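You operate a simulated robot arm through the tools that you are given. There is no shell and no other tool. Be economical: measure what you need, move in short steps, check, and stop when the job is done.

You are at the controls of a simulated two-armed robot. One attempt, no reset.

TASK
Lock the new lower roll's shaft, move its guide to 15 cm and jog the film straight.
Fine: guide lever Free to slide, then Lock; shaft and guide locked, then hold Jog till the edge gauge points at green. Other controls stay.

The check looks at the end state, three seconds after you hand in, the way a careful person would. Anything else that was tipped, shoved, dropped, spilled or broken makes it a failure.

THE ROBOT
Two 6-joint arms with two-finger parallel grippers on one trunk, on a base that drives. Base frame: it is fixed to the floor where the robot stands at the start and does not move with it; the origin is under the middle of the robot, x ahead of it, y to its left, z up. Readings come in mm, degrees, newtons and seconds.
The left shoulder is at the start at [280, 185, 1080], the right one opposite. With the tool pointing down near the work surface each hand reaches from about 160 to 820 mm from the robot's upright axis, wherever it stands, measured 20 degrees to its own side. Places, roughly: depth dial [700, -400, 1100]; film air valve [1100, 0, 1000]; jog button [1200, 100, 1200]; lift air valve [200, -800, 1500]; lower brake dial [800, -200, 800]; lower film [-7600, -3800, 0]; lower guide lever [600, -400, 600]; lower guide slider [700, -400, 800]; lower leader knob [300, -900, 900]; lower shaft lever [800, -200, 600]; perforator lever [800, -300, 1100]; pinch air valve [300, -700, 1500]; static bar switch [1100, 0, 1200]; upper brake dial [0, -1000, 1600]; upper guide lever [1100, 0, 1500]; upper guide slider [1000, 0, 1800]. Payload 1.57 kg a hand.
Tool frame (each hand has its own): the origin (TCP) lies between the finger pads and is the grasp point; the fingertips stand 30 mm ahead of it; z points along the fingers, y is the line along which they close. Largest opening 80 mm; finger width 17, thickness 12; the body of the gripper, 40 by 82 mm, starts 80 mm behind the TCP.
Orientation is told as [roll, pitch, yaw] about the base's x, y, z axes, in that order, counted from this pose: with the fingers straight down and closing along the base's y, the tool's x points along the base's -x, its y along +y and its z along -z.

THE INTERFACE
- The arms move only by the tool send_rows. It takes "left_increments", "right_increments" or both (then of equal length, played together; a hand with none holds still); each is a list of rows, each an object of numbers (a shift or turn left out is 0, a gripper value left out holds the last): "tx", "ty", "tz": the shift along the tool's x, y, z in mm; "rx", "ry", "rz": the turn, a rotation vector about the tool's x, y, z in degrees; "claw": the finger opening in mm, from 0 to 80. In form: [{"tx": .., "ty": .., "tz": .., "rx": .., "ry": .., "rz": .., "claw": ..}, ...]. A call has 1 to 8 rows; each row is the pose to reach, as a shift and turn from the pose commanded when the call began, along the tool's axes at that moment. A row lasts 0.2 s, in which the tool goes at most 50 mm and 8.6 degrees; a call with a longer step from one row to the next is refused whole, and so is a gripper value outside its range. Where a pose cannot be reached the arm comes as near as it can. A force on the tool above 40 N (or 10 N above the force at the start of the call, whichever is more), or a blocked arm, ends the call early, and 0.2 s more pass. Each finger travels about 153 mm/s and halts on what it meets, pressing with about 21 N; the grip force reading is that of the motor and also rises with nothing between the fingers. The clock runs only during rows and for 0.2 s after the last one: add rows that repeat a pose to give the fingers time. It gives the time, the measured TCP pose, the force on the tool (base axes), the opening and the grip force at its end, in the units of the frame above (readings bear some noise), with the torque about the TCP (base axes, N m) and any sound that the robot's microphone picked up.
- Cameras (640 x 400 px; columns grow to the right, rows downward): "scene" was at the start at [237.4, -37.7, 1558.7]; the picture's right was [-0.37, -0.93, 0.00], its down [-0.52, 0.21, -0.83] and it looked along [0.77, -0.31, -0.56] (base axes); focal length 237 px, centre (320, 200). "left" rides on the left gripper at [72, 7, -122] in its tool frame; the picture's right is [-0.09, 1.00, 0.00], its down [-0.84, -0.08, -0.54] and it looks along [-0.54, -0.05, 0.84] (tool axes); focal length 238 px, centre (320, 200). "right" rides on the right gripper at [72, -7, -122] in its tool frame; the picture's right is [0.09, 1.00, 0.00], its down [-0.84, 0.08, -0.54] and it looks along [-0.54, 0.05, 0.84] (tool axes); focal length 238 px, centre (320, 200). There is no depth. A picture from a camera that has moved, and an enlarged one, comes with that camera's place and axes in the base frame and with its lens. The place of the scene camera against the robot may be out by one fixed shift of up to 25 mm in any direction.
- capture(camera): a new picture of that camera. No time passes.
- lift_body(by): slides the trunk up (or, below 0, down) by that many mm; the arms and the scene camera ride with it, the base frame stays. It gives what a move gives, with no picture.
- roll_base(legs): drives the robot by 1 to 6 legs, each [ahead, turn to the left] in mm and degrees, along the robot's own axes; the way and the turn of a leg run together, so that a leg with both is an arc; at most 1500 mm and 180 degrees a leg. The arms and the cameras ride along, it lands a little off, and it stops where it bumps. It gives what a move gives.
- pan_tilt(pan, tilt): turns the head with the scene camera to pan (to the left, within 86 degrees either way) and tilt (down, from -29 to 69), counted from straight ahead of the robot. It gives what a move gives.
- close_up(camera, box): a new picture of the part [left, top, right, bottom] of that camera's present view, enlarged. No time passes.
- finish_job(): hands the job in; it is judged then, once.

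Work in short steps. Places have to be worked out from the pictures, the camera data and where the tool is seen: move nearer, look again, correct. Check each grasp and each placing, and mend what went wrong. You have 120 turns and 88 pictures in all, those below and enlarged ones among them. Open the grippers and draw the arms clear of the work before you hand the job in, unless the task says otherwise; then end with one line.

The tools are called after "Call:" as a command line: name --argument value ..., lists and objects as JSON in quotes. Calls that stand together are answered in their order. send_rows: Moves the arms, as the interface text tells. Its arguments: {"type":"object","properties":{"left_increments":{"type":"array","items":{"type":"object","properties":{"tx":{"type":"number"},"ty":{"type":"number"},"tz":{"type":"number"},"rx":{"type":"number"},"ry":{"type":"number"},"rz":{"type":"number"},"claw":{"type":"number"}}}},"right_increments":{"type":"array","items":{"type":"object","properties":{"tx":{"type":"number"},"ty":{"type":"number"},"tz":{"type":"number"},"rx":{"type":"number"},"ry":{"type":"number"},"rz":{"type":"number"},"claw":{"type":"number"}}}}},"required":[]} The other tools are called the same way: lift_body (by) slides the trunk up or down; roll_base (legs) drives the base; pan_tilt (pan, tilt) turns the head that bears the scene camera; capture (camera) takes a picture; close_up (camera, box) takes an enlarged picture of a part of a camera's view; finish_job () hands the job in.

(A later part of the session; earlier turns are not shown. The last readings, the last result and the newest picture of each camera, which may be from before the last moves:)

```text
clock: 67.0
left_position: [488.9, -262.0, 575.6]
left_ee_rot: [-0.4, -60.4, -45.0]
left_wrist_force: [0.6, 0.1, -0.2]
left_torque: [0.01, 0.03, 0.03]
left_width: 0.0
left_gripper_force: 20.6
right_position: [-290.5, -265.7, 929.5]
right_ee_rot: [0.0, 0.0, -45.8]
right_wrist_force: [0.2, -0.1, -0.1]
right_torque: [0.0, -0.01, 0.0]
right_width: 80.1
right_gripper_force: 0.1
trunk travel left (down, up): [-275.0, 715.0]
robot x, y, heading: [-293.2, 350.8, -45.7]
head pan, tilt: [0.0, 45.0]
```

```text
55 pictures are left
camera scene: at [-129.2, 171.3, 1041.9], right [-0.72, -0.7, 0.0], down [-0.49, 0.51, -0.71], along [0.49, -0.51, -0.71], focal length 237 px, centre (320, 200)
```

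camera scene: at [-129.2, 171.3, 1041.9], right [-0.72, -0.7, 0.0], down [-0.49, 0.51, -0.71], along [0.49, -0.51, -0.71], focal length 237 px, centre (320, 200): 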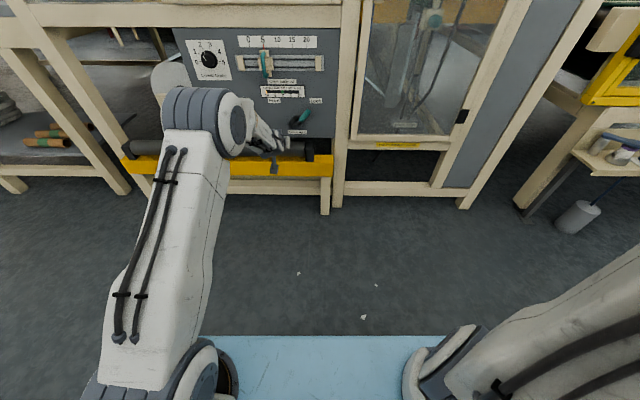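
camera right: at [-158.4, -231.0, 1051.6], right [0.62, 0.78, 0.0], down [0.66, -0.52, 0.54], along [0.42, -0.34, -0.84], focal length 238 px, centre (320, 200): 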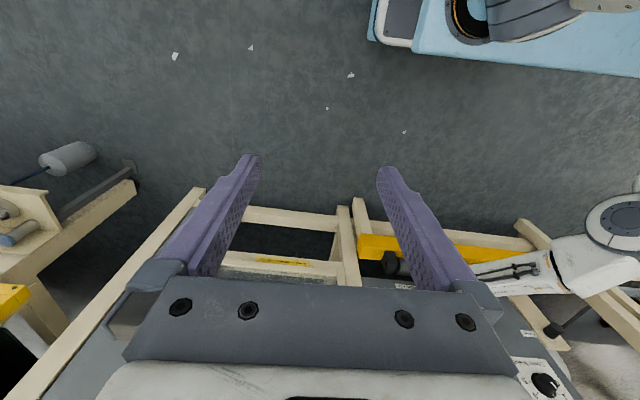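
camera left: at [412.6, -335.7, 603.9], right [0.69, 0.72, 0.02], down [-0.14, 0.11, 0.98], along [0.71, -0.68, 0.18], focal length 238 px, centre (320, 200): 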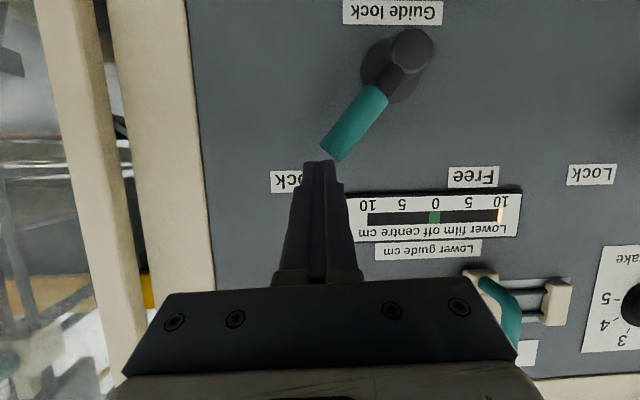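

The arm is back in the good posture. I line up right-below the guide handle (L 75, z 552) while still far, then drive forward 110 mm.

Call:
send_rows --left_increments '[{"tx": 10, "ty": -42, "tz": 6}, {"tx": 21, "ty": -85, "tz": 12}, {"tx": 21, "ty": -85, "tz": 12}]'

Call:
roll_base --legs '[[110, 0.8]]'

Call:
capture --camera "scene"

Call:
capture --camera "left"

```text
clock: 67.8
left_position: [428.6, -322.3, 550.6]
left_ee_rot: [-0.4, -60.5, -45.0]
left_wrist_force: [0.3, 0.7, 0.8]
left_torque: [0.0, 0.0, 0.01]
left_width: 0.0
left_gripper_force: 21.1
right_position: [-291.0, -265.8, 928.9]
right_ee_rot: [-0.2, 0.0, -45.8]
right_wrist_force: [0.0, -0.2, -0.4]
right_torque: [-0.02, 0.0, 0.0]
right_width: 80.1
right_gripper_force: 0.0
trunk travel left (down, up): [-275.0, 715.0]
robot x, y, heading: [-289.4, 350.0, -45.9]
head pan, tilt: [0.0, 45.0]
```

```text
clock: 69.0
left_position: [518.7, -389.5, 551.6]
left_ee_rot: [-0.4, -60.6, -44.0]
left_wrist_force: [0.1, -0.5, 0.6]
left_torque: [0.0, 0.0, -0.01]
left_width: 0.1
left_gripper_force: 21.2
right_position: [-202.8, -345.0, 928.6]
right_ee_rot: [0.0, 0.1, -44.9]
right_wrist_force: [0.3, -0.2, -0.5]
right_torque: [-0.01, 0.01, -0.03]
right_width: 79.9
right_gripper_force: 0.0
trunk travel left (down, up): [-275.0, 715.0]
robot x, y, heading: [-212.3, 272.2, -44.7]
head pan, tilt: [0.0, 45.0]
```

```text
54 pictures are left
camera scene: at [-48.2, 95.0, 1041.9], right [-0.71, -0.71, 0.0], down [-0.5, 0.5, -0.71], along [0.5, -0.5, -0.71], focal length 237 px, centre (320, 200)
```

scene: 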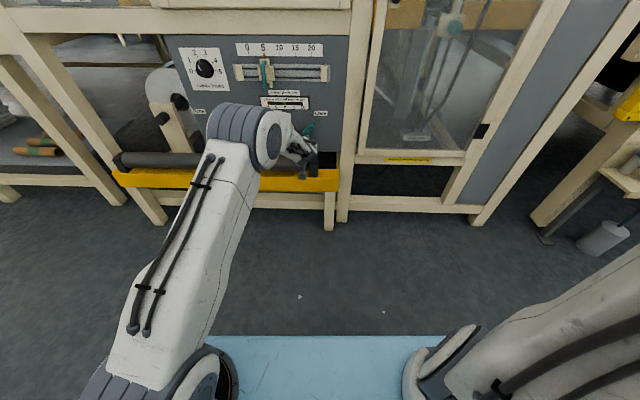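

```text
53 pictures are left
camera left: at [422.4, -285.6, 547.2], right [0.73, 0.68, 0.08], down [-0.09, -0.01, 1.0], along [0.68, -0.73, 0.06], focal length 238 px, centre (320, 200)
```

left: 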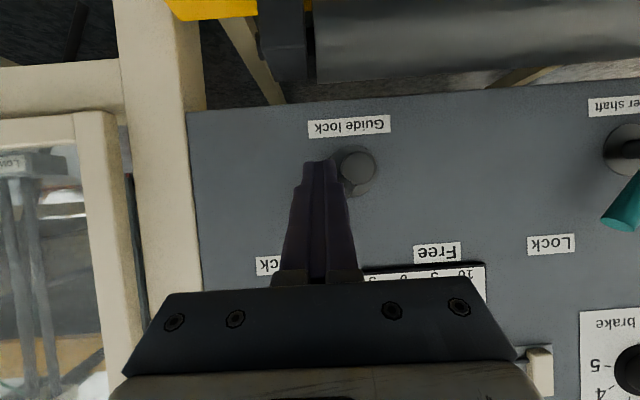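

Hub confirmed at (L≈127, z≈536). Shift 17 mm right and then go in 60 mm beside the handle.

Call:
send_rows --left_increments '[{"ty": -17}, {"ty": -17, "tx": -15, "tz": 26}, {"ty": -18, "tx": -30, "tz": 52}, {"ty": -18, "tx": -30, "tz": 52}]'

Call:
capture --camera "left"

```text
clock: 70.0
left_position: [549.5, -444.5, 552.2]
left_ee_rot: [-0.5, -60.5, -44.1]
left_wrist_force: [0.3, -0.8, 0.1]
left_torque: [0.02, 0.01, 0.03]
left_width: 0.1
left_gripper_force: 21.4
right_position: [-201.3, -346.0, 929.0]
right_ee_rot: [-0.1, 0.0, -45.0]
right_wrist_force: [-0.1, -1.3, -0.9]
right_torque: [0.05, 0.01, 0.0]
right_width: 79.8
right_gripper_force: 0.2
trunk travel left (down, up): [-275.0, 715.0]
robot x, y, heading: [-209.7, 272.0, -44.8]
head pan, tilt: [0.0, 45.0]
```

```text
52 pictures are left
camera left: at [452.7, -340.9, 548.2], right [0.73, 0.68, 0.08], down [-0.09, -0.01, 1.0], along [0.68, -0.73, 0.06], focal length 238 px, centre (320, 200)
```

left: 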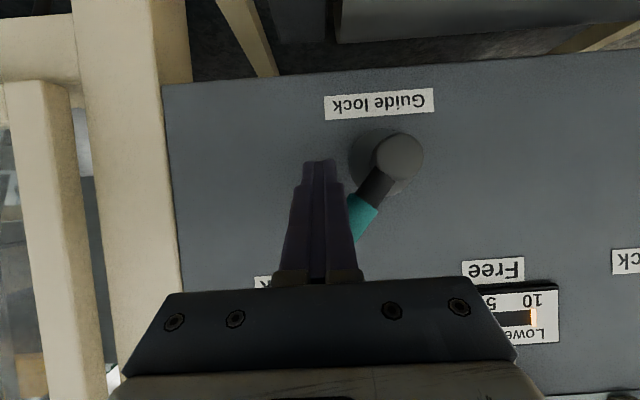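

In place beside the handle. Sweep the arc leftward to Free until the stop.

Call:
send_rows --left_increments '[{"ty": 4, "tx": -14.7, "tz": -8.5}, {"ty": 13, "tx": -25, "tz": -14.5}, {"ty": 24, "tx": -32, "tz": -18.5}, {"ty": 37, "tx": -37, "tz": -21.5}, {"ty": 52, "tx": -39, "tz": -22.5}, {"ty": 66, "tx": -37, "tz": -21.5}, {"ty": 74, "tx": -35, "tz": -20}, {"ty": 82, "tx": -32, "tz": -18.5}]'

Call:
capture --camera "left"

```text
clock: 71.7
left_position: [590.7, -401.4, 595.6]
left_ee_rot: [-1.5, -61.1, -44.7]
left_wrist_force: [-6.5, -1.5, 4.1]
left_torque: [-0.08, 0.05, -0.1]
left_width: 0.2
left_gripper_force: 21.3
right_position: [-203.0, -345.3, 928.4]
right_ee_rot: [0.0, -0.1, -44.9]
right_wrist_force: [0.6, 0.0, 0.0]
right_torque: [-0.02, 0.03, 0.02]
right_width: 79.9
right_gripper_force: 0.1
trunk travel left (down, up): [-275.0, 715.0]
robot x, y, heading: [-214.5, 270.7, -45.1]
head pan, tilt: [0.0, 45.0]
stopped in row 8 (left hand): the force on the tool passed its limit at 43 N (the readings are from after the stop); the commanded pose is now the measured one
```

```text
51 pictures are left
camera left: at [498.6, -293.8, 590.8], right [0.75, 0.66, 0.07], down [-0.09, 0.0, 1.0], along [0.66, -0.75, 0.06], focal length 238 px, centre (320, 200)
```

left: 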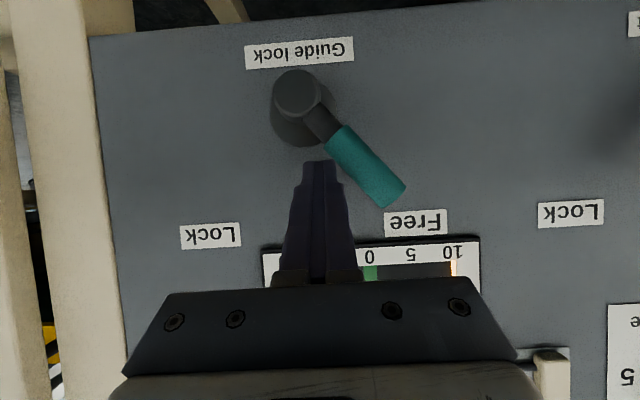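

Guide lever is at Free. I back off, raise the trunk 150 mm and move in front of the guide slider with open fingers.

Call:
send_rows --left_increments '[{"ty": -8}, {"ty": -8, "tx": 22, "tz": -39}, {"ty": -8, "tx": 45, "tz": -78}, {"ty": 32, "tx": 45, "tz": -78}, {"ty": 76, "tx": 45, "tz": -78, "claw": 60}, {"ty": 76, "tx": 45, "tz": -78, "claw": 60}]'

Call:
lift_body --by 160

Call:
capture --camera "left"

Call:
capture --camera "scene"

```text
clock: 73.1
left_position: [550.8, -313.5, 592.9]
left_ee_rot: [-0.7, -60.8, -44.6]
left_wrist_force: [0.9, 0.2, -0.6]
left_torque: [0.02, 0.01, 0.0]
left_width: 60.0
left_gripper_force: 0.1
left hand out of reach, approached as far as the arm can: row 5, 6
right_position: [-203.2, -344.6, 928.4]
right_ee_rot: [0.0, 0.0, -44.9]
right_wrist_force: [-0.9, -0.3, 0.2]
right_torque: [0.01, -0.01, 0.04]
right_width: 80.0
right_gripper_force: 0.1
trunk travel left (down, up): [-275.0, 715.0]
robot x, y, heading: [-216.9, 268.7, -45.2]
head pan, tilt: [0.0, 45.0]
```

```text
clock: 75.0
left_position: [552.1, -314.0, 752.9]
left_ee_rot: [-0.9, -60.8, -44.7]
left_wrist_force: [0.4, 0.7, 0.0]
left_torque: [-0.02, 0.02, -0.01]
left_width: 59.9
left_gripper_force: 0.0
right_position: [-203.7, -345.3, 1088.3]
right_ee_rot: [0.0, -0.1, -45.0]
right_wrist_force: [0.2, -0.2, 0.2]
right_torque: [0.02, -0.01, -0.01]
right_width: 80.1
right_gripper_force: 0.0
trunk travel left (down, up): [-435.0, 555.0]
robot x, y, heading: [-215.6, 269.7, -45.3]
head pan, tilt: [0.0, 45.0]
```

```text
50 pictures are left
camera left: at [457.8, -208.1, 748.8], right [0.74, 0.67, 0.07], down [-0.09, 0.0, 1.0], along [0.66, -0.75, 0.06], focal length 238 px, centre (320, 200)
```

left: 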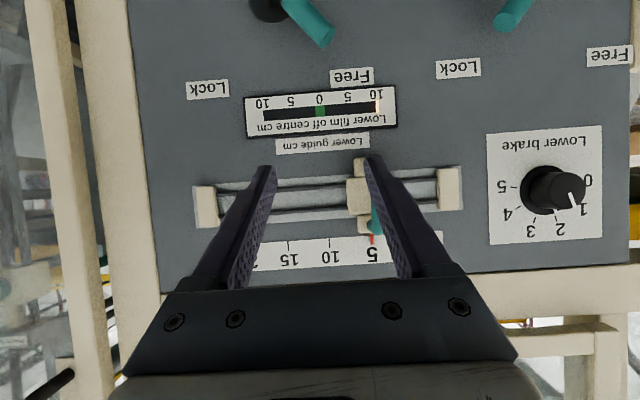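

```text
49 pictures are left
camera scene: at [-49.0, 94.3, 1201.8], right [-0.71, -0.71, 0.0], down [-0.5, 0.5, -0.71], along [0.5, -0.5, -0.71], focal length 237 px, centre (320, 200)
```

scene: 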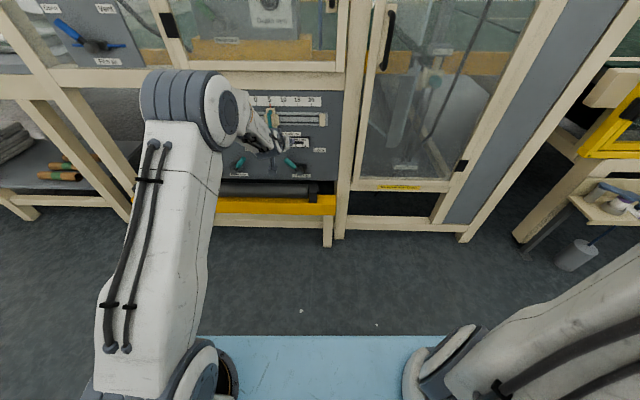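

Slider handle: a vertical bow at L≈216, z≈757, protruding to D≈700; 15 cm mark at L≈116. To avoid the outboard limit, I shift the base 80 mm left.

Call:
roll_base --legs '[[0, 90], [80, 0], [0, -89.8]]'

Call:
capture --camera "left"

```text
clock: 83.8
left_position: [583.9, -289.8, 754.0]
left_ee_rot: [-0.8, -60.6, -47.3]
left_wrist_force: [0.0, -0.6, 0.2]
left_torque: [0.04, -0.03, 0.03]
left_width: 60.0
left_gripper_force: 0.0
right_position: [-171.8, -286.4, 1088.1]
right_ee_rot: [0.0, 0.1, -47.6]
right_wrist_force: [-0.5, -0.3, -0.4]
right_torque: [0.0, -0.01, -0.04]
right_width: 79.9
right_gripper_force: 0.1
trunk travel left (down, up): [-435.0, 555.0]
robot x, y, heading: [-157.0, 326.6, -48.0]
head pan, tilt: [0.0, 45.0]
```

```text
48 pictures are left
camera left: at [494.7, -179.8, 749.0], right [0.77, 0.63, 0.07], down [-0.09, 0.0, 1.0], along [0.63, -0.77, 0.06], focal length 238 px, centre (320, 200)
```

left: 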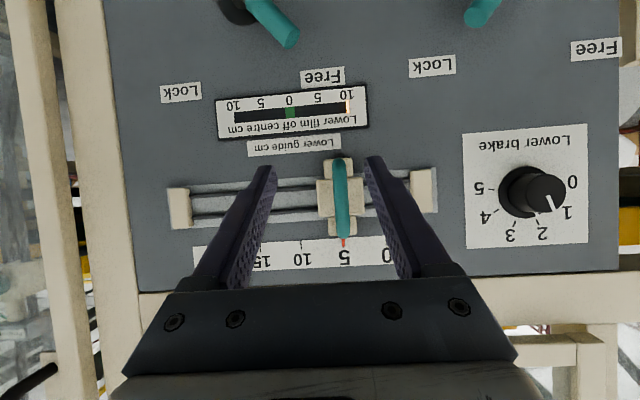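

Handle sits between the fingers, slightly left of centre. I align yaw and advance so the bow is between the pads.

Call:
send_rows --left_increments '[{"tx": -3, "ty": 12, "tz": -2, "rx": -1, "rz": -0.6}, {"tx": -16, "ty": 12, "tz": 18, "rx": -2, "rz": -1.1}, {"tx": -30, "ty": 13, "tz": 38, "rx": -2, "rz": -1.1}, {"tx": -43, "ty": 13, "tz": 58, "rx": -2, "rz": -1.1}, {"tx": -43, "ty": 13, "tz": 58, "rx": -2, "rz": -1.1}]'

Call:
capture --camera "left"

```text
clock: 85.0
left_position: [641.7, -332.5, 762.5]
left_ee_rot: [-0.9, -60.7, -44.9]
left_wrist_force: [0.0, 0.0, 0.1]
left_torque: [0.02, -0.01, -0.01]
left_width: 59.9
left_gripper_force: 0.0
right_position: [-172.1, -286.7, 1088.6]
right_ee_rot: [0.0, -0.1, -47.5]
right_wrist_force: [-0.5, -0.2, 0.5]
right_torque: [-0.01, 0.03, 0.0]
right_width: 80.0
right_gripper_force: 0.0
trunk travel left (down, up): [-435.0, 555.0]
robot x, y, heading: [-155.2, 330.3, -47.8]
head pan, tilt: [0.0, 45.0]
```

```text
47 pictures are left
camera left: at [548.6, -227.9, 759.1], right [0.75, 0.66, 0.07], down [-0.09, 0.0, 1.0], along [0.66, -0.75, 0.06], focal length 238 px, centre (320, 200)
```

left: 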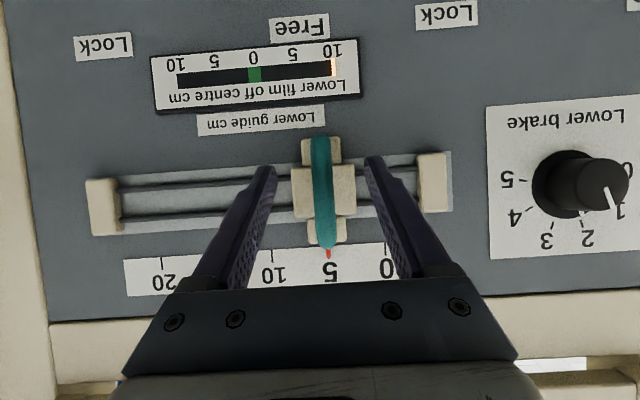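

The bow is centred between the pads; close the fingers.

Call:
send_rows --left_increments '[{"claw": 5}, {"claw": 5}, {"claw": 5}]'

Call:
capture --camera "left"

```text
clock: 85.8
left_position: [642.5, -332.2, 762.7]
left_ee_rot: [-0.7, -60.7, -45.1]
left_wrist_force: [2.9, 0.5, 0.3]
left_torque: [0.13, -0.17, 0.07]
left_width: 13.5
left_gripper_force: 29.9
right_position: [-170.6, -287.8, 1088.6]
right_ee_rot: [0.0, 0.1, -47.5]
right_wrist_force: [0.3, -0.1, -1.0]
right_torque: [0.01, 0.0, -0.02]
right_width: 79.9
right_gripper_force: 0.1
trunk travel left (down, up): [-435.0, 555.0]
robot x, y, heading: [-155.8, 330.7, -47.5]
head pan, tilt: [0.0, 45.0]
```

```text
46 pictures are left
camera left: at [548.9, -227.4, 759.1], right [0.74, 0.66, 0.07], down [-0.1, 0.0, 1.0], along [0.66, -0.75, 0.06], focal length 238 px, centre (320, 200)
```

left: 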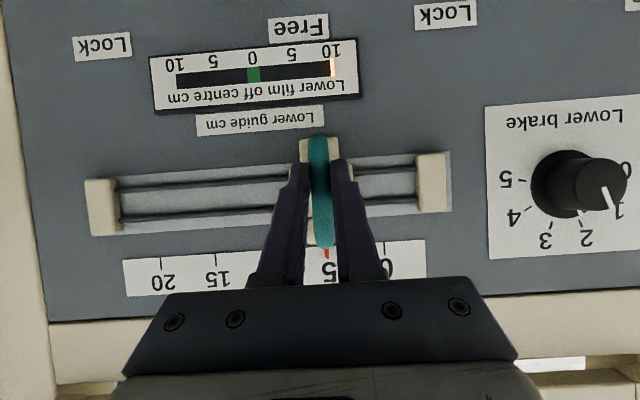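

Firm grip (13.5 mm); pointer at 5.0. I slide 100 mm to the right in small steps.

Call:
send_rows --left_increments '[{"ty": -16}, {"ty": -32}, {"ty": -48}, {"ty": -64}, {"ty": -80}, {"ty": -92}, {"ty": -100}, {"ty": -100}]'

Call:
capture --camera "left"

```text
clock: 87.5
left_position: [568.9, -401.4, 763.8]
left_ee_rot: [-0.6, -60.6, -45.0]
left_wrist_force: [-20.4, 29.0, 2.1]
left_torque: [0.53, 0.14, 0.11]
left_width: 13.5
left_gripper_force: 30.2
right_position: [-172.3, -285.5, 1089.2]
right_ee_rot: [0.0, 0.0, -47.4]
right_wrist_force: [-0.6, -0.3, 0.2]
right_torque: [0.01, 0.0, 0.02]
right_width: 80.1
right_gripper_force: 0.0
trunk travel left (down, up): [-435.0, 555.0]
robot x, y, heading: [-151.8, 329.6, -47.8]
head pan, tilt: [0.0, 45.0]
```

```text
45 pictures are left
camera left: at [475.7, -295.9, 759.2], right [0.74, 0.66, 0.07], down [-0.09, -0.01, 1.0], along [0.66, -0.75, 0.06], focal length 238 px, centre (320, 200)
```

left: 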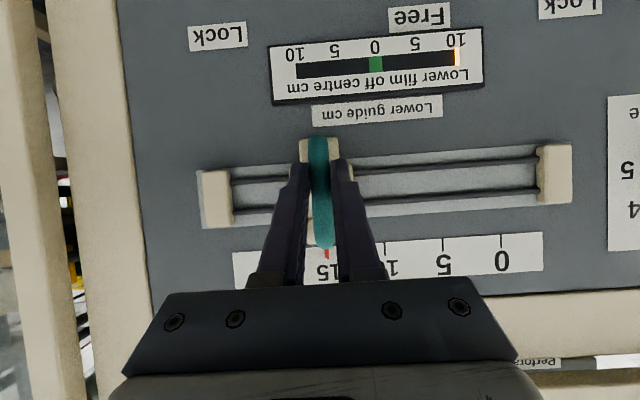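

Slid about 101 mm. I check the pointer enlarged.

Call:
close_up --camera "left" --box '[220, 130, 520, 310]'

Call:
send_rows --left_increments '[{"tx": 2, "tz": -3.5}, {"tx": 2, "tz": -3.5}]'

```text
2.13 times, centred on (370, 220) of left
camera zoom: at [475.7, -295.9, 759.2], right [0.74, 0.66, 0.07], down [-0.09, -0.01, 1.0], along [0.66, -0.75, 0.06], focal length 508 px, centre (213, 157)
```

zoom: 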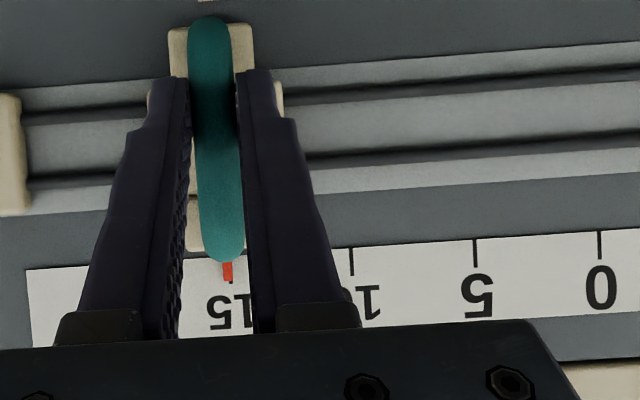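

```text
clock: 88.2
left_position: [569.3, -400.0, 764.1]
left_ee_rot: [-0.8, -60.8, -44.9]
left_wrist_force: [27.0, -26.5, -6.3]
left_torque: [0.13, -0.3, 0.0]
left_width: 13.7
left_gripper_force: 30.1
right_position: [-170.8, -288.1, 1087.4]
right_ee_rot: [0.0, 0.0, -47.5]
right_wrist_force: [-0.5, -0.1, 0.7]
right_torque: [0.01, 0.02, -0.04]
right_width: 80.0
right_gripper_force: 0.0
trunk travel left (down, up): [-435.0, 555.0]
robot x, y, heading: [-152.3, 328.8, -47.7]
head pan, tilt: [0.0, 45.0]
```

The pointer aligns with the 15 tick. Relieve the pull, open the fingers, then back out straight and look.

Call:
send_rows --left_increments '[{"tx": -1, "tz": 1.7}, {"tx": -1, "tz": 1.7, "claw": 60}, {"tx": -1, "tz": 1.7, "claw": 60}, {"tx": -1, "tz": 1.7, "claw": 60}]'

Call:
send_rows --left_increments '[{"tx": 20, "tz": -35}, {"tx": 40, "tz": -70}, {"tx": 40, "tz": -70}]'

Call:
close_up --camera "left" --box '[180, 0, 520, 300]'

```text
clock: 89.2
left_position: [569.1, -401.2, 763.7]
left_ee_rot: [-0.7, -60.7, -45.1]
left_wrist_force: [0.7, -0.3, 0.3]
left_torque: [0.01, 0.01, 0.01]
left_width: 59.8
left_gripper_force: 0.1
right_position: [-171.5, -286.7, 1088.2]
right_ee_rot: [0.0, 0.0, -47.5]
right_wrist_force: [0.3, 0.1, 0.5]
right_torque: [0.01, -0.04, -0.01]
right_width: 80.1
right_gripper_force: 0.1
trunk travel left (down, up): [-435.0, 555.0]
robot x, y, heading: [-155.2, 329.3, -47.9]
head pan, tilt: [0.0, 45.0]
```

```text
clock: 90.0
left_position: [513.8, -344.3, 765.1]
left_ee_rot: [-0.8, -60.7, -45.1]
left_wrist_force: [0.5, 0.3, -0.8]
left_torque: [-0.04, 0.0, 0.02]
left_width: 59.9
left_gripper_force: 0.1
right_position: [-172.3, -286.8, 1087.6]
right_ee_rot: [0.0, 0.0, -47.5]
right_wrist_force: [0.0, -0.4, -0.8]
right_torque: [-0.03, 0.0, -0.02]
right_width: 79.8
right_gripper_force: 0.0
trunk travel left (down, up): [-435.0, 555.0]
robot x, y, heading: [-153.5, 329.3, -47.6]
head pan, tilt: [0.0, 45.0]
```

```text
1.33 times, centred on (350, 150) of left
camera zoom: at [419.0, -239.3, 759.0], right [0.74, 0.66, 0.07], down [-0.1, 0.0, 1.0], along [0.66, -0.75, 0.06], focal length 318 px, centre (280, 267)
```

zoom: 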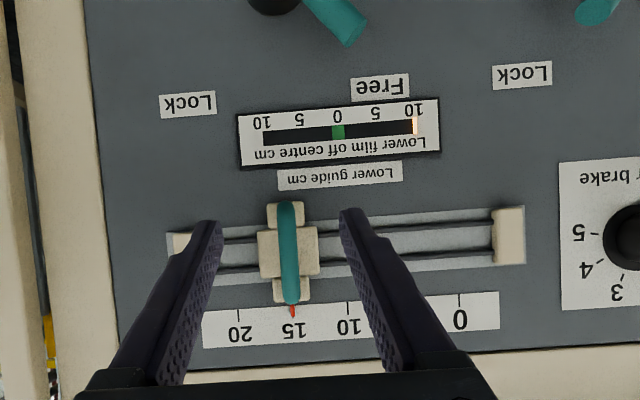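

Guide is at 15. Now back to the guide lever: close the fingers, lower the trunk and line up left-below the handle.

Call:
lift_body --by -160

Call:
send_rows --left_increments '[{"ty": 30, "tx": 0, "tz": 0, "claw": 0}, {"ty": 60, "tx": 14, "tz": 27}, {"ty": 60, "tx": 28, "tz": 55}, {"ty": 60, "tx": 28, "tz": 55}]'

Call:
capture --camera "left"

```text
clock: 91.8
left_position: [512.8, -343.8, 603.9]
left_ee_rot: [-0.8, -60.7, -45.2]
left_wrist_force: [0.1, 0.8, 0.3]
left_torque: [-0.03, 0.0, 0.0]
left_width: 60.1
left_gripper_force: 0.0
right_position: [-171.9, -286.9, 926.7]
right_ee_rot: [0.1, 0.0, -47.5]
right_wrist_force: [0.2, -0.4, -0.7]
right_torque: [0.03, 0.0, 0.01]
right_width: 80.1
right_gripper_force: 0.1
trunk travel left (down, up): [-275.0, 715.0]
robot x, y, heading: [-152.3, 326.7, -47.8]
head pan, tilt: [0.0, 45.0]
```

```text
clock: 92.8
left_position: [579.0, -328.3, 551.5]
left_ee_rot: [-0.7, -60.6, -45.1]
left_wrist_force: [0.0, -0.5, -0.3]
left_torque: [0.0, 0.03, -0.01]
left_width: 0.1
left_gripper_force: 20.8
right_position: [-171.9, -286.5, 928.3]
right_ee_rot: [0.0, 0.0, -47.4]
right_wrist_force: [0.3, 0.5, 0.3]
right_torque: [0.0, -0.01, 0.03]
right_width: 80.1
right_gripper_force: 0.0
trunk travel left (down, up): [-275.0, 715.0]
robot x, y, heading: [-159.5, 328.7, -47.7]
head pan, tilt: [0.0, 45.0]
```

```text
42 pictures are left
camera left: at [484.6, -222.3, 547.4], right [0.74, 0.66, 0.07], down [-0.1, 0.0, 1.0], along [0.66, -0.75, 0.06], focal length 238 px, centre (320, 200)
```

left: 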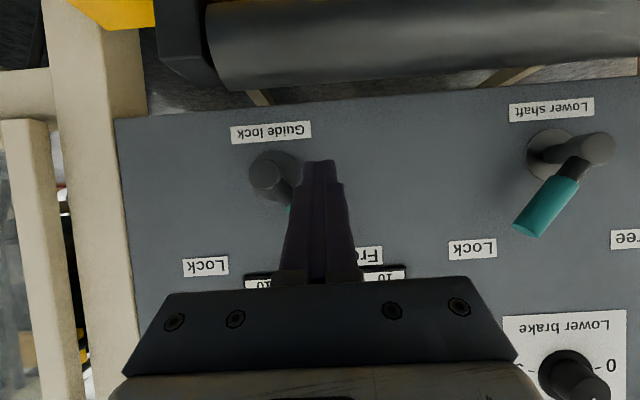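

Same relation as with the shaft lever. Advance 61 mm.

Call:
send_rows --left_increments '[{"ty": 3}, {"ty": 3, "tx": -15, "tz": 26}, {"ty": 3, "tx": -30, "tz": 53}, {"ty": 3, "tx": -30, "tz": 53}]'

Call:
capture --camera "left"

```text
clock: 93.8
left_position: [623.8, -371.2, 550.5]
left_ee_rot: [-0.7, -60.8, -45.0]
left_wrist_force: [-0.9, -0.9, 0.1]
left_torque: [-0.05, 0.01, -0.03]
left_width: 0.0
left_gripper_force: 21.6
right_position: [-172.0, -287.3, 928.7]
right_ee_rot: [0.0, 0.0, -47.5]
right_wrist_force: [-0.6, -0.1, 0.0]
right_torque: [-0.01, 0.03, -0.01]
right_width: 80.0
right_gripper_force: 0.0
trunk travel left (down, up): [-275.0, 715.0]
robot x, y, heading: [-154.5, 326.3, -47.5]
head pan, tilt: [0.0, 45.0]
```

```text
41 pictures are left
camera left: at [530.2, -265.6, 546.8], right [0.74, 0.66, 0.07], down [-0.09, 0.0, 1.0], along [0.66, -0.75, 0.06], focal length 238 px, centre (320, 200)
```

left: 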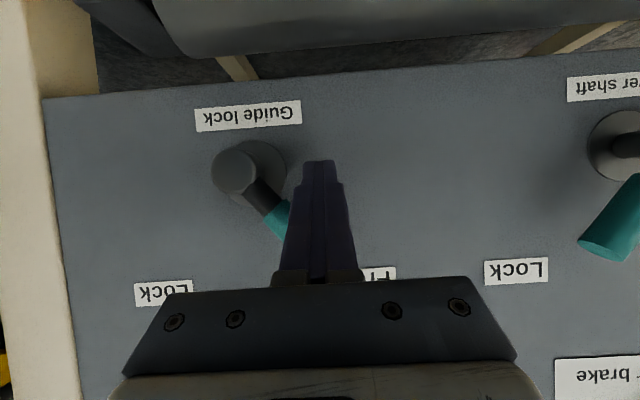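

Sweep right along the arc to Lock, until the stop.

Call:
send_rows --left_increments '[{"ty": -4, "tx": -14.7, "tz": -8.5}, {"ty": -13, "tx": -25, "tz": -14.5}, {"ty": -24, "tx": -32, "tz": -18.5}, {"ty": -37, "tx": -37, "tz": -21.5}, {"ty": -52, "tx": -39, "tz": -22.5}, {"ty": -66, "tx": -37, "tz": -21.5}, {"ty": -74, "tx": -35, "tz": -20}, {"ty": -82, "tx": -32, "tz": -18.5}]'

Call:
capture --camera "left"

```text
clock: 95.6
left_position: [576.4, -418.3, 595.1]
left_ee_rot: [-0.4, -61.0, -44.1]
left_wrist_force: [4.4, -2.7, 4.2]
left_torque: [-0.14, -0.12, 0.09]
left_width: 0.0
left_gripper_force: 20.8
right_position: [-171.7, -286.3, 928.9]
right_ee_rot: [-0.1, 0.0, -47.4]
right_wrist_force: [0.3, -0.1, -0.4]
right_torque: [0.0, 0.02, -0.02]
right_width: 80.1
right_gripper_force: 0.1
trunk travel left (down, up): [-275.0, 715.0]
robot x, y, heading: [-154.8, 329.4, -47.4]
head pan, tilt: [0.0, 45.0]
stopped in row 8 (left hand): the force on the tool passed its limit at 44 N (the readings are from after the stop); the commanded pose is now the measured one
```

```text
40 pictures are left
camera left: at [480.8, -315.3, 589.8], right [0.73, 0.68, 0.08], down [-0.1, 0.0, 0.99], along [0.68, -0.73, 0.07], focal length 238 px, centre (320, 200)
```

left: 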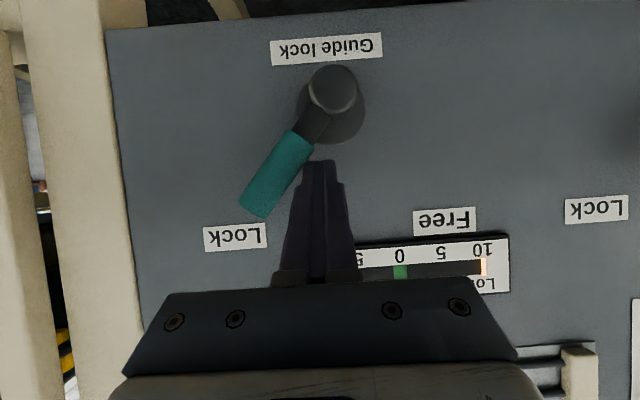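

Guide lever is locked at its stop. I release, back the hand away and raise the trunk for the Jog panel, then view it.

Call:
send_rows --left_increments '[{"ty": 8}, {"ty": 8, "tx": 20, "tz": -35}, {"ty": 8, "tx": 40, "tz": -70}, {"ty": 8, "tx": 60, "tz": -105}, {"ty": 8, "tx": 60, "tz": -105}]'

Call:
lift_body --by 600

Call:
pan_tilt --pan 35 --tilt 30

Call:
capture --camera "scene"

```text
clock: 96.8
left_position: [496.8, -328.2, 591.0]
left_ee_rot: [-0.1, -60.9, -44.4]
left_wrist_force: [-0.2, -0.3, 1.4]
left_torque: [-0.01, 0.0, -0.01]
left_width: 0.3
left_gripper_force: 20.4
right_position: [-170.6, -286.9, 927.7]
right_ee_rot: [0.0, 0.0, -47.5]
right_wrist_force: [0.9, 0.7, 0.0]
right_torque: [0.02, 0.05, 0.0]
right_width: 80.1
right_gripper_force: 0.0
trunk travel left (down, up): [-275.0, 715.0]
robot x, y, heading: [-154.4, 329.8, -47.6]
head pan, tilt: [0.0, 45.0]
```

```text
refused: 600 is not a number from -400 to 400
```

```text
clock: 97.8
left_position: [494.5, -327.7, 592.4]
left_ee_rot: [-0.2, -60.9, -44.4]
left_wrist_force: [-0.3, 0.7, 0.8]
left_torque: [0.0, -0.01, 0.02]
left_width: 0.0
left_gripper_force: 21.5
right_position: [-170.4, -286.9, 928.5]
right_ee_rot: [0.0, -0.1, -47.4]
right_wrist_force: [-0.8, 0.2, -0.1]
right_torque: [0.0, 0.0, 0.01]
right_width: 79.9
right_gripper_force: 0.2
trunk travel left (down, up): [-275.0, 715.0]
robot x, y, heading: [-154.7, 328.1, -47.8]
head pan, tilt: [35.0, 30.0]
```

```text
39 pictures are left
camera scene: at [35.9, 185.7, 1064.5], right [-0.22, -0.98, 0.0], down [-0.49, 0.11, -0.87], along [0.85, -0.19, -0.5], focal length 237 px, centre (320, 200)
```

scene: 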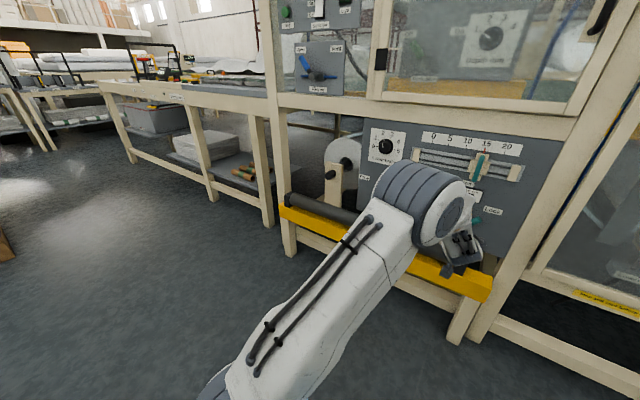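

The floor to the left is free. Raise the trunk in two stages and drive about 680 mm along the machine.

Call:
lift_body --by 400

Call:
lift_body --by 200

Call:
roll_base --legs '[[0, 92.7], [680, 0], [0, -90]]'

Call:
pan_tilt --pan 5 --tilt 30

Call:
capture --camera "scene"

Call:
capture --camera "left"

```text
clock: 101.7
left_position: [497.0, -328.0, 991.8]
left_ee_rot: [-0.2, -60.9, -44.4]
left_wrist_force: [0.2, 0.5, 0.7]
left_torque: [-0.01, -0.02, 0.0]
left_width: 0.2
left_gripper_force: 21.0
right_position: [-171.3, -286.7, 1329.2]
right_ee_rot: [0.0, -0.1, -47.3]
right_wrist_force: [0.3, -0.2, 0.1]
right_torque: [-0.01, 0.02, 0.01]
right_width: 80.2
right_gripper_force: 0.1
trunk travel left (down, up): [-675.0, 315.0]
robot x, y, heading: [-156.8, 329.7, -47.4]
head pan, tilt: [35.0, 30.0]
```

```text
clock: 103.8
left_position: [496.6, -328.3, 1192.5]
left_ee_rot: [-0.3, -60.9, -44.3]
left_wrist_force: [0.0, -0.5, 0.0]
left_torque: [0.01, 0.02, -0.02]
left_width: 0.1
left_gripper_force: 20.9
right_position: [-171.0, -285.6, 1529.0]
right_ee_rot: [-0.1, 0.0, -47.3]
right_wrist_force: [-0.4, 0.0, 0.4]
right_torque: [-0.01, 0.0, 0.01]
right_width: 80.0
right_gripper_force: 0.2
trunk travel left (down, up): [-875.0, 115.0]
robot x, y, heading: [-156.3, 326.9, -47.5]
head pan, tilt: [35.0, 30.0]
```

```text
clock: 115.3
left_position: [1004.7, 169.1, 1192.0]
left_ee_rot: [-0.2, -61.0, -42.2]
left_wrist_force: [-0.4, -0.5, -0.5]
left_torque: [0.02, -0.02, -0.04]
left_width: 0.0
left_gripper_force: 21.1
right_position: [335.4, 185.0, 1529.2]
right_ee_rot: [-0.1, -0.1, -45.1]
right_wrist_force: [0.1, -0.7, 1.4]
right_torque: [0.02, 0.04, 0.0]
right_width: 80.2
right_gripper_force: 0.0
trunk travel left (down, up): [-875.0, 115.0]
robot x, y, heading: [328.0, 801.1, -45.2]
head pan, tilt: [35.0, 30.0]
```

```text
clock: 116.2
left_position: [1004.7, 168.7, 1192.9]
left_ee_rot: [-0.2, -60.9, -42.2]
left_wrist_force: [0.0, 0.2, 0.5]
left_torque: [0.03, 0.0, -0.01]
left_width: 0.0
left_gripper_force: 20.5
right_position: [336.6, 184.9, 1528.5]
right_ee_rot: [-0.1, 0.0, -45.1]
right_wrist_force: [-0.4, 0.5, 0.4]
right_torque: [0.02, 0.01, -0.05]
right_width: 79.9
right_gripper_force: 0.0
trunk travel left (down, up): [-875.0, 115.0]
robot x, y, heading: [330.7, 800.2, -45.1]
head pan, tilt: [5.0, 30.0]
```

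```text
38 pictures are left
camera scene: at [504.7, 623.3, 1664.5], right [-0.65, -0.76, 0.0], down [-0.38, 0.32, -0.87], along [0.66, -0.56, -0.5], focal length 237 px, centre (320, 200)
```

scene: 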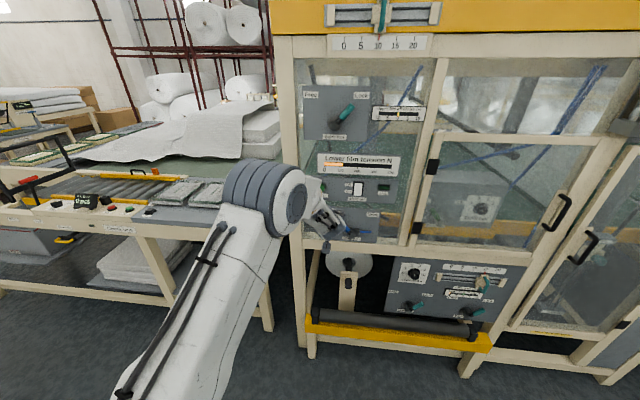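

```text
37 pictures are left
camera left: at [904.5, 268.8, 1187.0], right [0.7, 0.71, 0.08], down [-0.1, -0.01, 0.99], along [0.7, -0.71, 0.06], focal length 238 px, centre (320, 200)
```

left: 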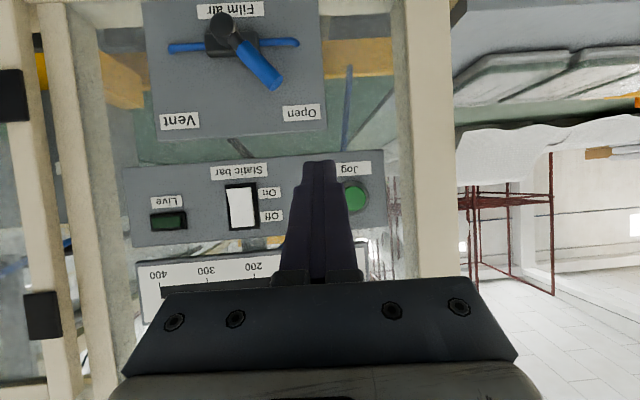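

Jog button estimated near L 878, z 1206. I line up and get nearer for a depth check.

Call:
send_rows --left_increments '[{"tx": -15, "ty": 16, "tz": 11, "rx": 0.8, "rz": 0.5}, {"tx": -30, "ty": 32, "tz": 22, "rx": 1.6, "rz": 1}, {"tx": -45, "ty": 47, "tz": 33, "rx": 2.4, "rz": 1.4}, {"tx": -45, "ty": 47, "tz": 33, "rx": 2.4, "rz": 1.4}]'

Call:
capture --camera "left"

Call:
close_up --camera "scene" --box '[380, 240, 540, 340]'

```text
clock: 117.2
left_position: [1074.9, 169.5, 1214.3]
left_ee_rot: [-0.1, -60.9, -45.1]
left_wrist_force: [0.2, -1.2, -0.1]
left_torque: [0.01, 0.01, -0.01]
left_width: 0.0
left_gripper_force: 21.1
right_position: [335.7, 185.6, 1527.9]
right_ee_rot: [-0.1, 0.0, -45.1]
right_wrist_force: [0.7, -0.2, 0.4]
right_torque: [-0.01, 0.01, -0.01]
right_width: 79.7
right_gripper_force: 0.0
trunk travel left (down, up): [-875.0, 115.0]
robot x, y, heading: [327.9, 801.2, -45.2]
head pan, tilt: [5.0, 30.0]
```

```text
36 pictures are left
camera left: at [979.6, 273.6, 1209.4], right [0.74, 0.67, 0.08], down [-0.1, -0.01, 0.99], along [0.67, -0.74, 0.06], focal length 238 px, centre (320, 200)
```

left: 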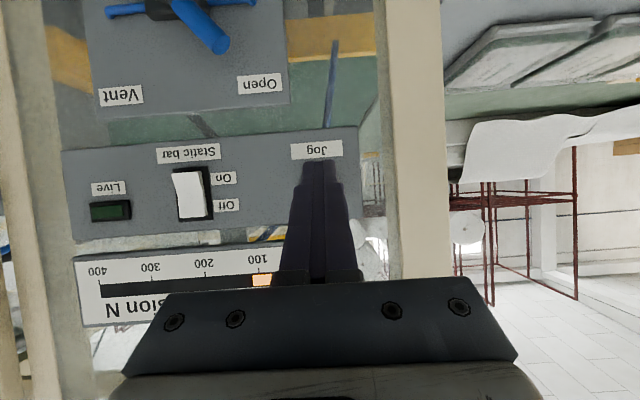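

```text
4.00 times, centred on (460, 290) of scene
camera zoom: at [504.8, 623.3, 1664.5], right [-0.65, -0.76, 0.0], down [-0.38, 0.32, -0.87], along [0.66, -0.56, -0.5], focal length 950 px, centre (-240, -160)
```

zoom: 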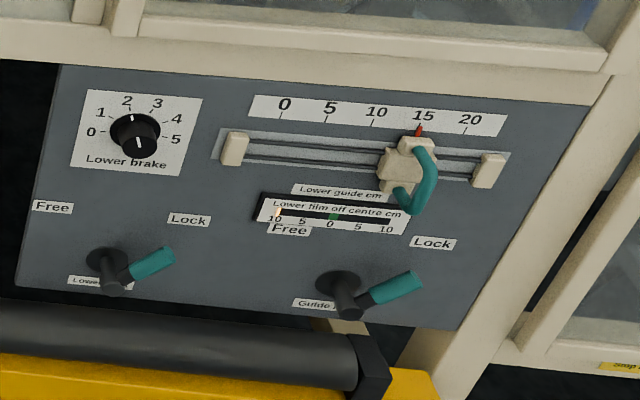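

Panel depth is about D 740–780, button about (L 875, z 1205). I advance to ~20 mm before it.

Call:
send_rows --left_increments '[{"tx": -11, "ty": -5, "tz": 19}, {"tx": -22, "ty": -5, "tz": 39}, {"tx": -22, "ty": -5, "tz": 39}]'

Call:
capture --camera "left"

Call:
close_up --camera "scene" --box '[290, 130, 450, 270]'

```text
clock: 118.0
left_position: [1100.3, 134.2, 1215.2]
left_ee_rot: [-0.1, -61.0, -45.0]
left_wrist_force: [-0.2, 0.2, -0.1]
left_torque: [0.03, 0.02, -0.04]
left_width: 0.0
left_gripper_force: 20.9
right_position: [335.2, 185.1, 1528.8]
right_ee_rot: [0.0, 0.1, -45.2]
right_wrist_force: [-0.7, -0.7, -0.1]
right_torque: [0.03, 0.04, -0.01]
right_width: 80.1
right_gripper_force: 0.0
trunk travel left (down, up): [-875.0, 115.0]
robot x, y, heading: [324.9, 798.3, -45.3]
head pan, tilt: [5.0, 30.0]
```

```text
34 pictures are left
camera left: at [1006.5, 238.4, 1210.1], right [0.74, 0.67, 0.08], down [-0.1, -0.01, 0.99], along [0.67, -0.74, 0.06], focal length 238 px, centre (320, 200)
```

left: 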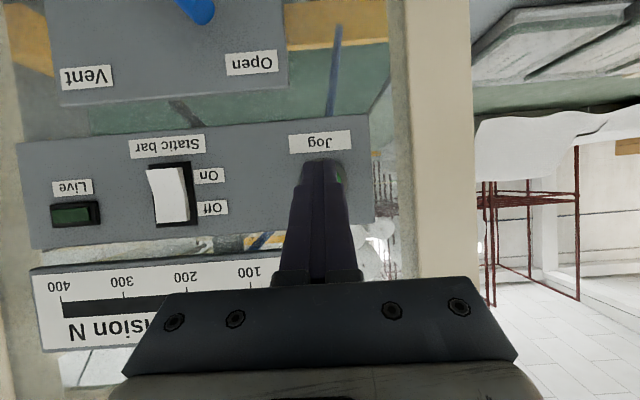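

```text
2.86 times, centred on (370, 200) of scene
camera zoom: at [504.8, 623.1, 1664.5], right [-0.65, -0.76, 0.0], down [-0.38, 0.32, -0.87], along [0.66, -0.56, -0.5], focal length 678 px, centre (177, 200)
```

zoom: 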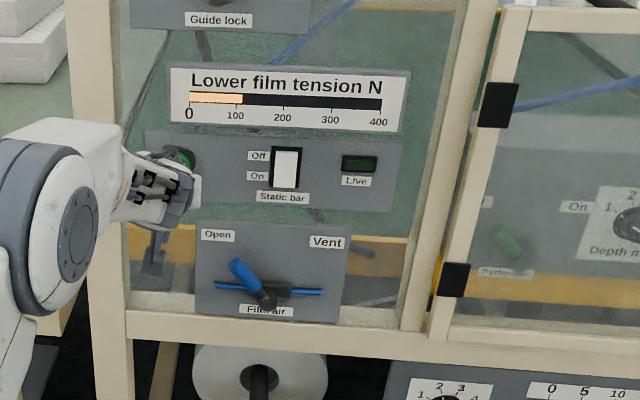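

Aligned with the button. Creep forward 28 mm, watching force and gauge.

Call:
send_rows --left_increments '[{"tx": -3.5, "tz": 6.1}, {"tx": -7, "tz": 12.1}, {"tx": -10.5, "tz": 18.2}, {"tx": -14, "tz": 24.2}]'

Call:
close_up --camera "left" --box '[240, 100, 420, 220]'

```text
clock: 119.0
left_position: [1122.4, 114.7, 1215.3]
left_ee_rot: [-0.1, -60.8, -45.0]
left_wrist_force: [0.8, -0.2, 0.0]
left_torque: [-0.01, -0.02, -0.02]
left_width: 0.2
left_gripper_force: 20.6
right_position: [336.2, 185.1, 1529.0]
right_ee_rot: [-0.1, 0.0, -45.2]
right_wrist_force: [0.1, 0.3, 0.6]
right_torque: [0.01, -0.01, -0.01]
right_width: 80.1
right_gripper_force: 0.0
trunk travel left (down, up): [-875.0, 115.0]
robot x, y, heading: [330.5, 796.9, -45.6]
head pan, tilt: [5.0, 30.0]
```

```text
3.33 times, centred on (330, 160) of left
camera zoom: at [1026.7, 219.2, 1210.8], right [0.74, 0.67, 0.08], down [-0.1, -0.01, 0.99], along [0.67, -0.74, 0.06], focal length 794 px, centre (287, 333)
```

zoom: 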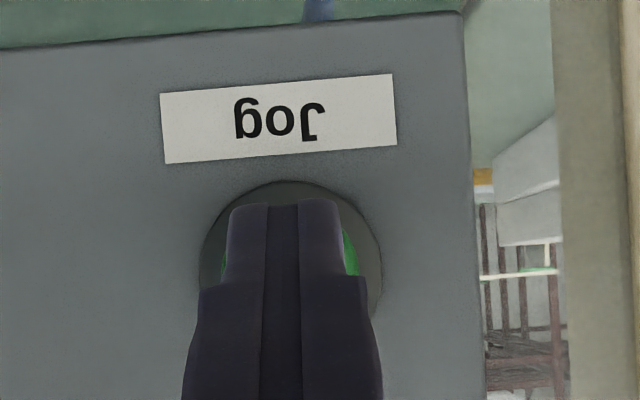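

Finger tip is centred on the button, no contact yet. Continue in 5 mm rows.

Call:
send_rows --left_increments '[{"tx": -2.5, "tz": 4.3}, {"tx": -5, "tz": 8.7}]'

Call:
close_up --camera "scene" --box '[430, 270, 510, 320]'

```text
clock: 119.6
left_position: [1128.2, 107.7, 1215.3]
left_ee_rot: [0.0, -60.9, -45.1]
left_wrist_force: [0.3, -0.3, -0.5]
left_torque: [0.01, -0.02, -0.01]
left_width: 0.1
left_gripper_force: 20.5
right_position: [336.5, 184.4, 1528.0]
right_ee_rot: [0.0, -0.1, -45.3]
right_wrist_force: [0.6, 0.6, 0.4]
right_torque: [-0.04, -0.01, -0.04]
right_width: 79.9
right_gripper_force: 0.1
trunk travel left (down, up): [-875.0, 115.0]
robot x, y, heading: [332.9, 798.6, -45.3]
head pan, tilt: [5.0, 30.0]
```

```text
8.00 times, centred on (470, 295) of scene
camera zoom: at [504.7, 623.2, 1664.5], right [-0.65, -0.76, 0.0], down [-0.38, 0.32, -0.87], along [0.66, -0.56, -0.5], focal length 1900 px, centre (-880, -560)
```

zoom: 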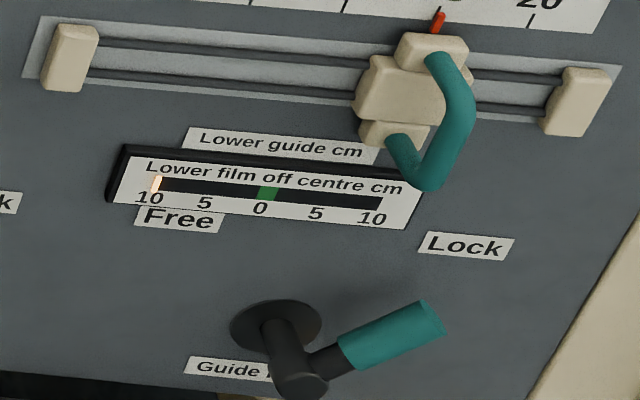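

Gauge clearly readable (still at 10), no contact. Continue.

Call:
send_rows --left_increments '[{"tx": -2, "tz": 3.5}, {"tx": -4, "tz": 7}]'

Call:
send_rows --left_increments '[{"tx": -2, "tz": 3.5}]'

Call:
close_up --camera "scene" --box '[430, 270, 510, 320]'

```text
clock: 120.2
left_position: [1133.7, 101.6, 1216.0]
left_ee_rot: [0.0, -60.9, -45.0]
left_wrist_force: [0.1, 0.0, -0.5]
left_torque: [-0.03, 0.02, 0.03]
left_width: 0.0
left_gripper_force: 21.3
right_position: [336.2, 184.7, 1528.8]
right_ee_rot: [0.1, 0.1, -45.3]
right_wrist_force: [-0.3, -0.1, 0.9]
right_torque: [-0.01, 0.01, 0.0]
right_width: 79.9
right_gripper_force: 0.1
trunk travel left (down, up): [-875.0, 115.0]
robot x, y, heading: [327.2, 799.3, -45.6]
head pan, tilt: [5.0, 30.0]
```

```text
clock: 120.6
left_position: [1136.6, 99.1, 1215.7]
left_ee_rot: [0.0, -60.8, -45.1]
left_wrist_force: [-0.6, 0.3, -1.1]
left_torque: [0.01, 0.0, 0.02]
left_width: 0.1
left_gripper_force: 20.9
right_position: [337.1, 185.0, 1527.8]
right_ee_rot: [0.0, 0.0, -45.2]
right_wrist_force: [0.4, 0.1, 0.3]
right_torque: [0.0, -0.02, 0.0]
right_width: 79.9
right_gripper_force: 0.1
trunk travel left (down, up): [-875.0, 115.0]
robot x, y, heading: [329.5, 802.0, -45.2]
head pan, tilt: [5.0, 30.0]
```

```text
8.00 times, centred on (470, 295) of scene
camera zoom: at [504.5, 623.3, 1664.5], right [-0.65, -0.76, 0.0], down [-0.38, 0.32, -0.87], along [0.66, -0.56, -0.5], focal length 1900 px, centre (-880, -560)
```

zoom: 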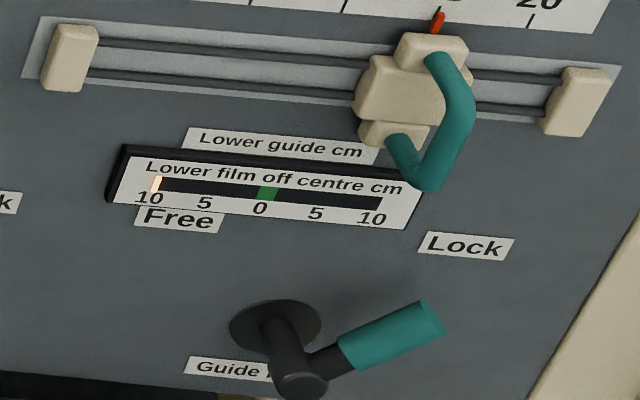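

Still free at D tip ≈764. Continue in 4 mm steps until a force shows.

Call:
send_rows --left_increments '[{"tx": -2, "tz": 3.5}, {"tx": -4, "tz": 7}]'

Call:
close_up --camera "left" --box '[240, 100, 420, 220]'

```text
clock: 121.2
left_position: [1139.7, 94.8, 1216.1]
left_ee_rot: [0.0, -60.8, -45.1]
left_wrist_force: [-15.8, 14.8, -0.7]
left_torque: [0.07, 0.14, -0.07]
left_width: 0.0
left_gripper_force: 21.4
right_position: [334.9, 185.7, 1528.3]
right_ee_rot: [0.0, 0.0, -45.1]
right_wrist_force: [-0.6, 0.3, -0.3]
right_torque: [-0.02, 0.0, 0.04]
right_width: 80.0
right_gripper_force: 0.1
trunk travel left (down, up): [-875.0, 115.0]
robot x, y, heading: [328.7, 799.0, -45.2]
head pan, tilt: [5.0, 30.0]
heard: click
```

```text
3.33 times, centred on (330, 160) of left
camera zoom: at [1046.2, 199.1, 1211.7], right [0.74, 0.67, 0.08], down [-0.1, -0.01, 0.99], along [0.67, -0.74, 0.06], focal length 794 px, centre (287, 333)
```

zoom: 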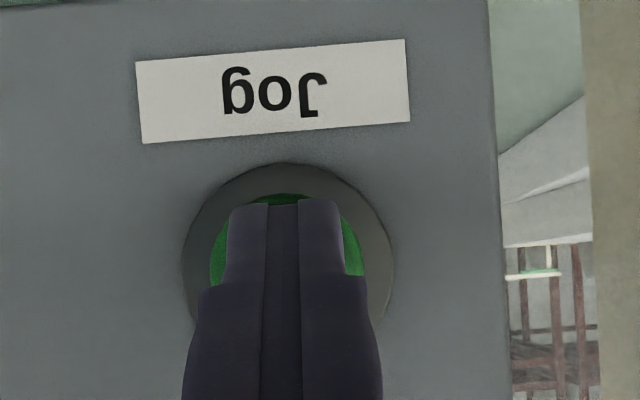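

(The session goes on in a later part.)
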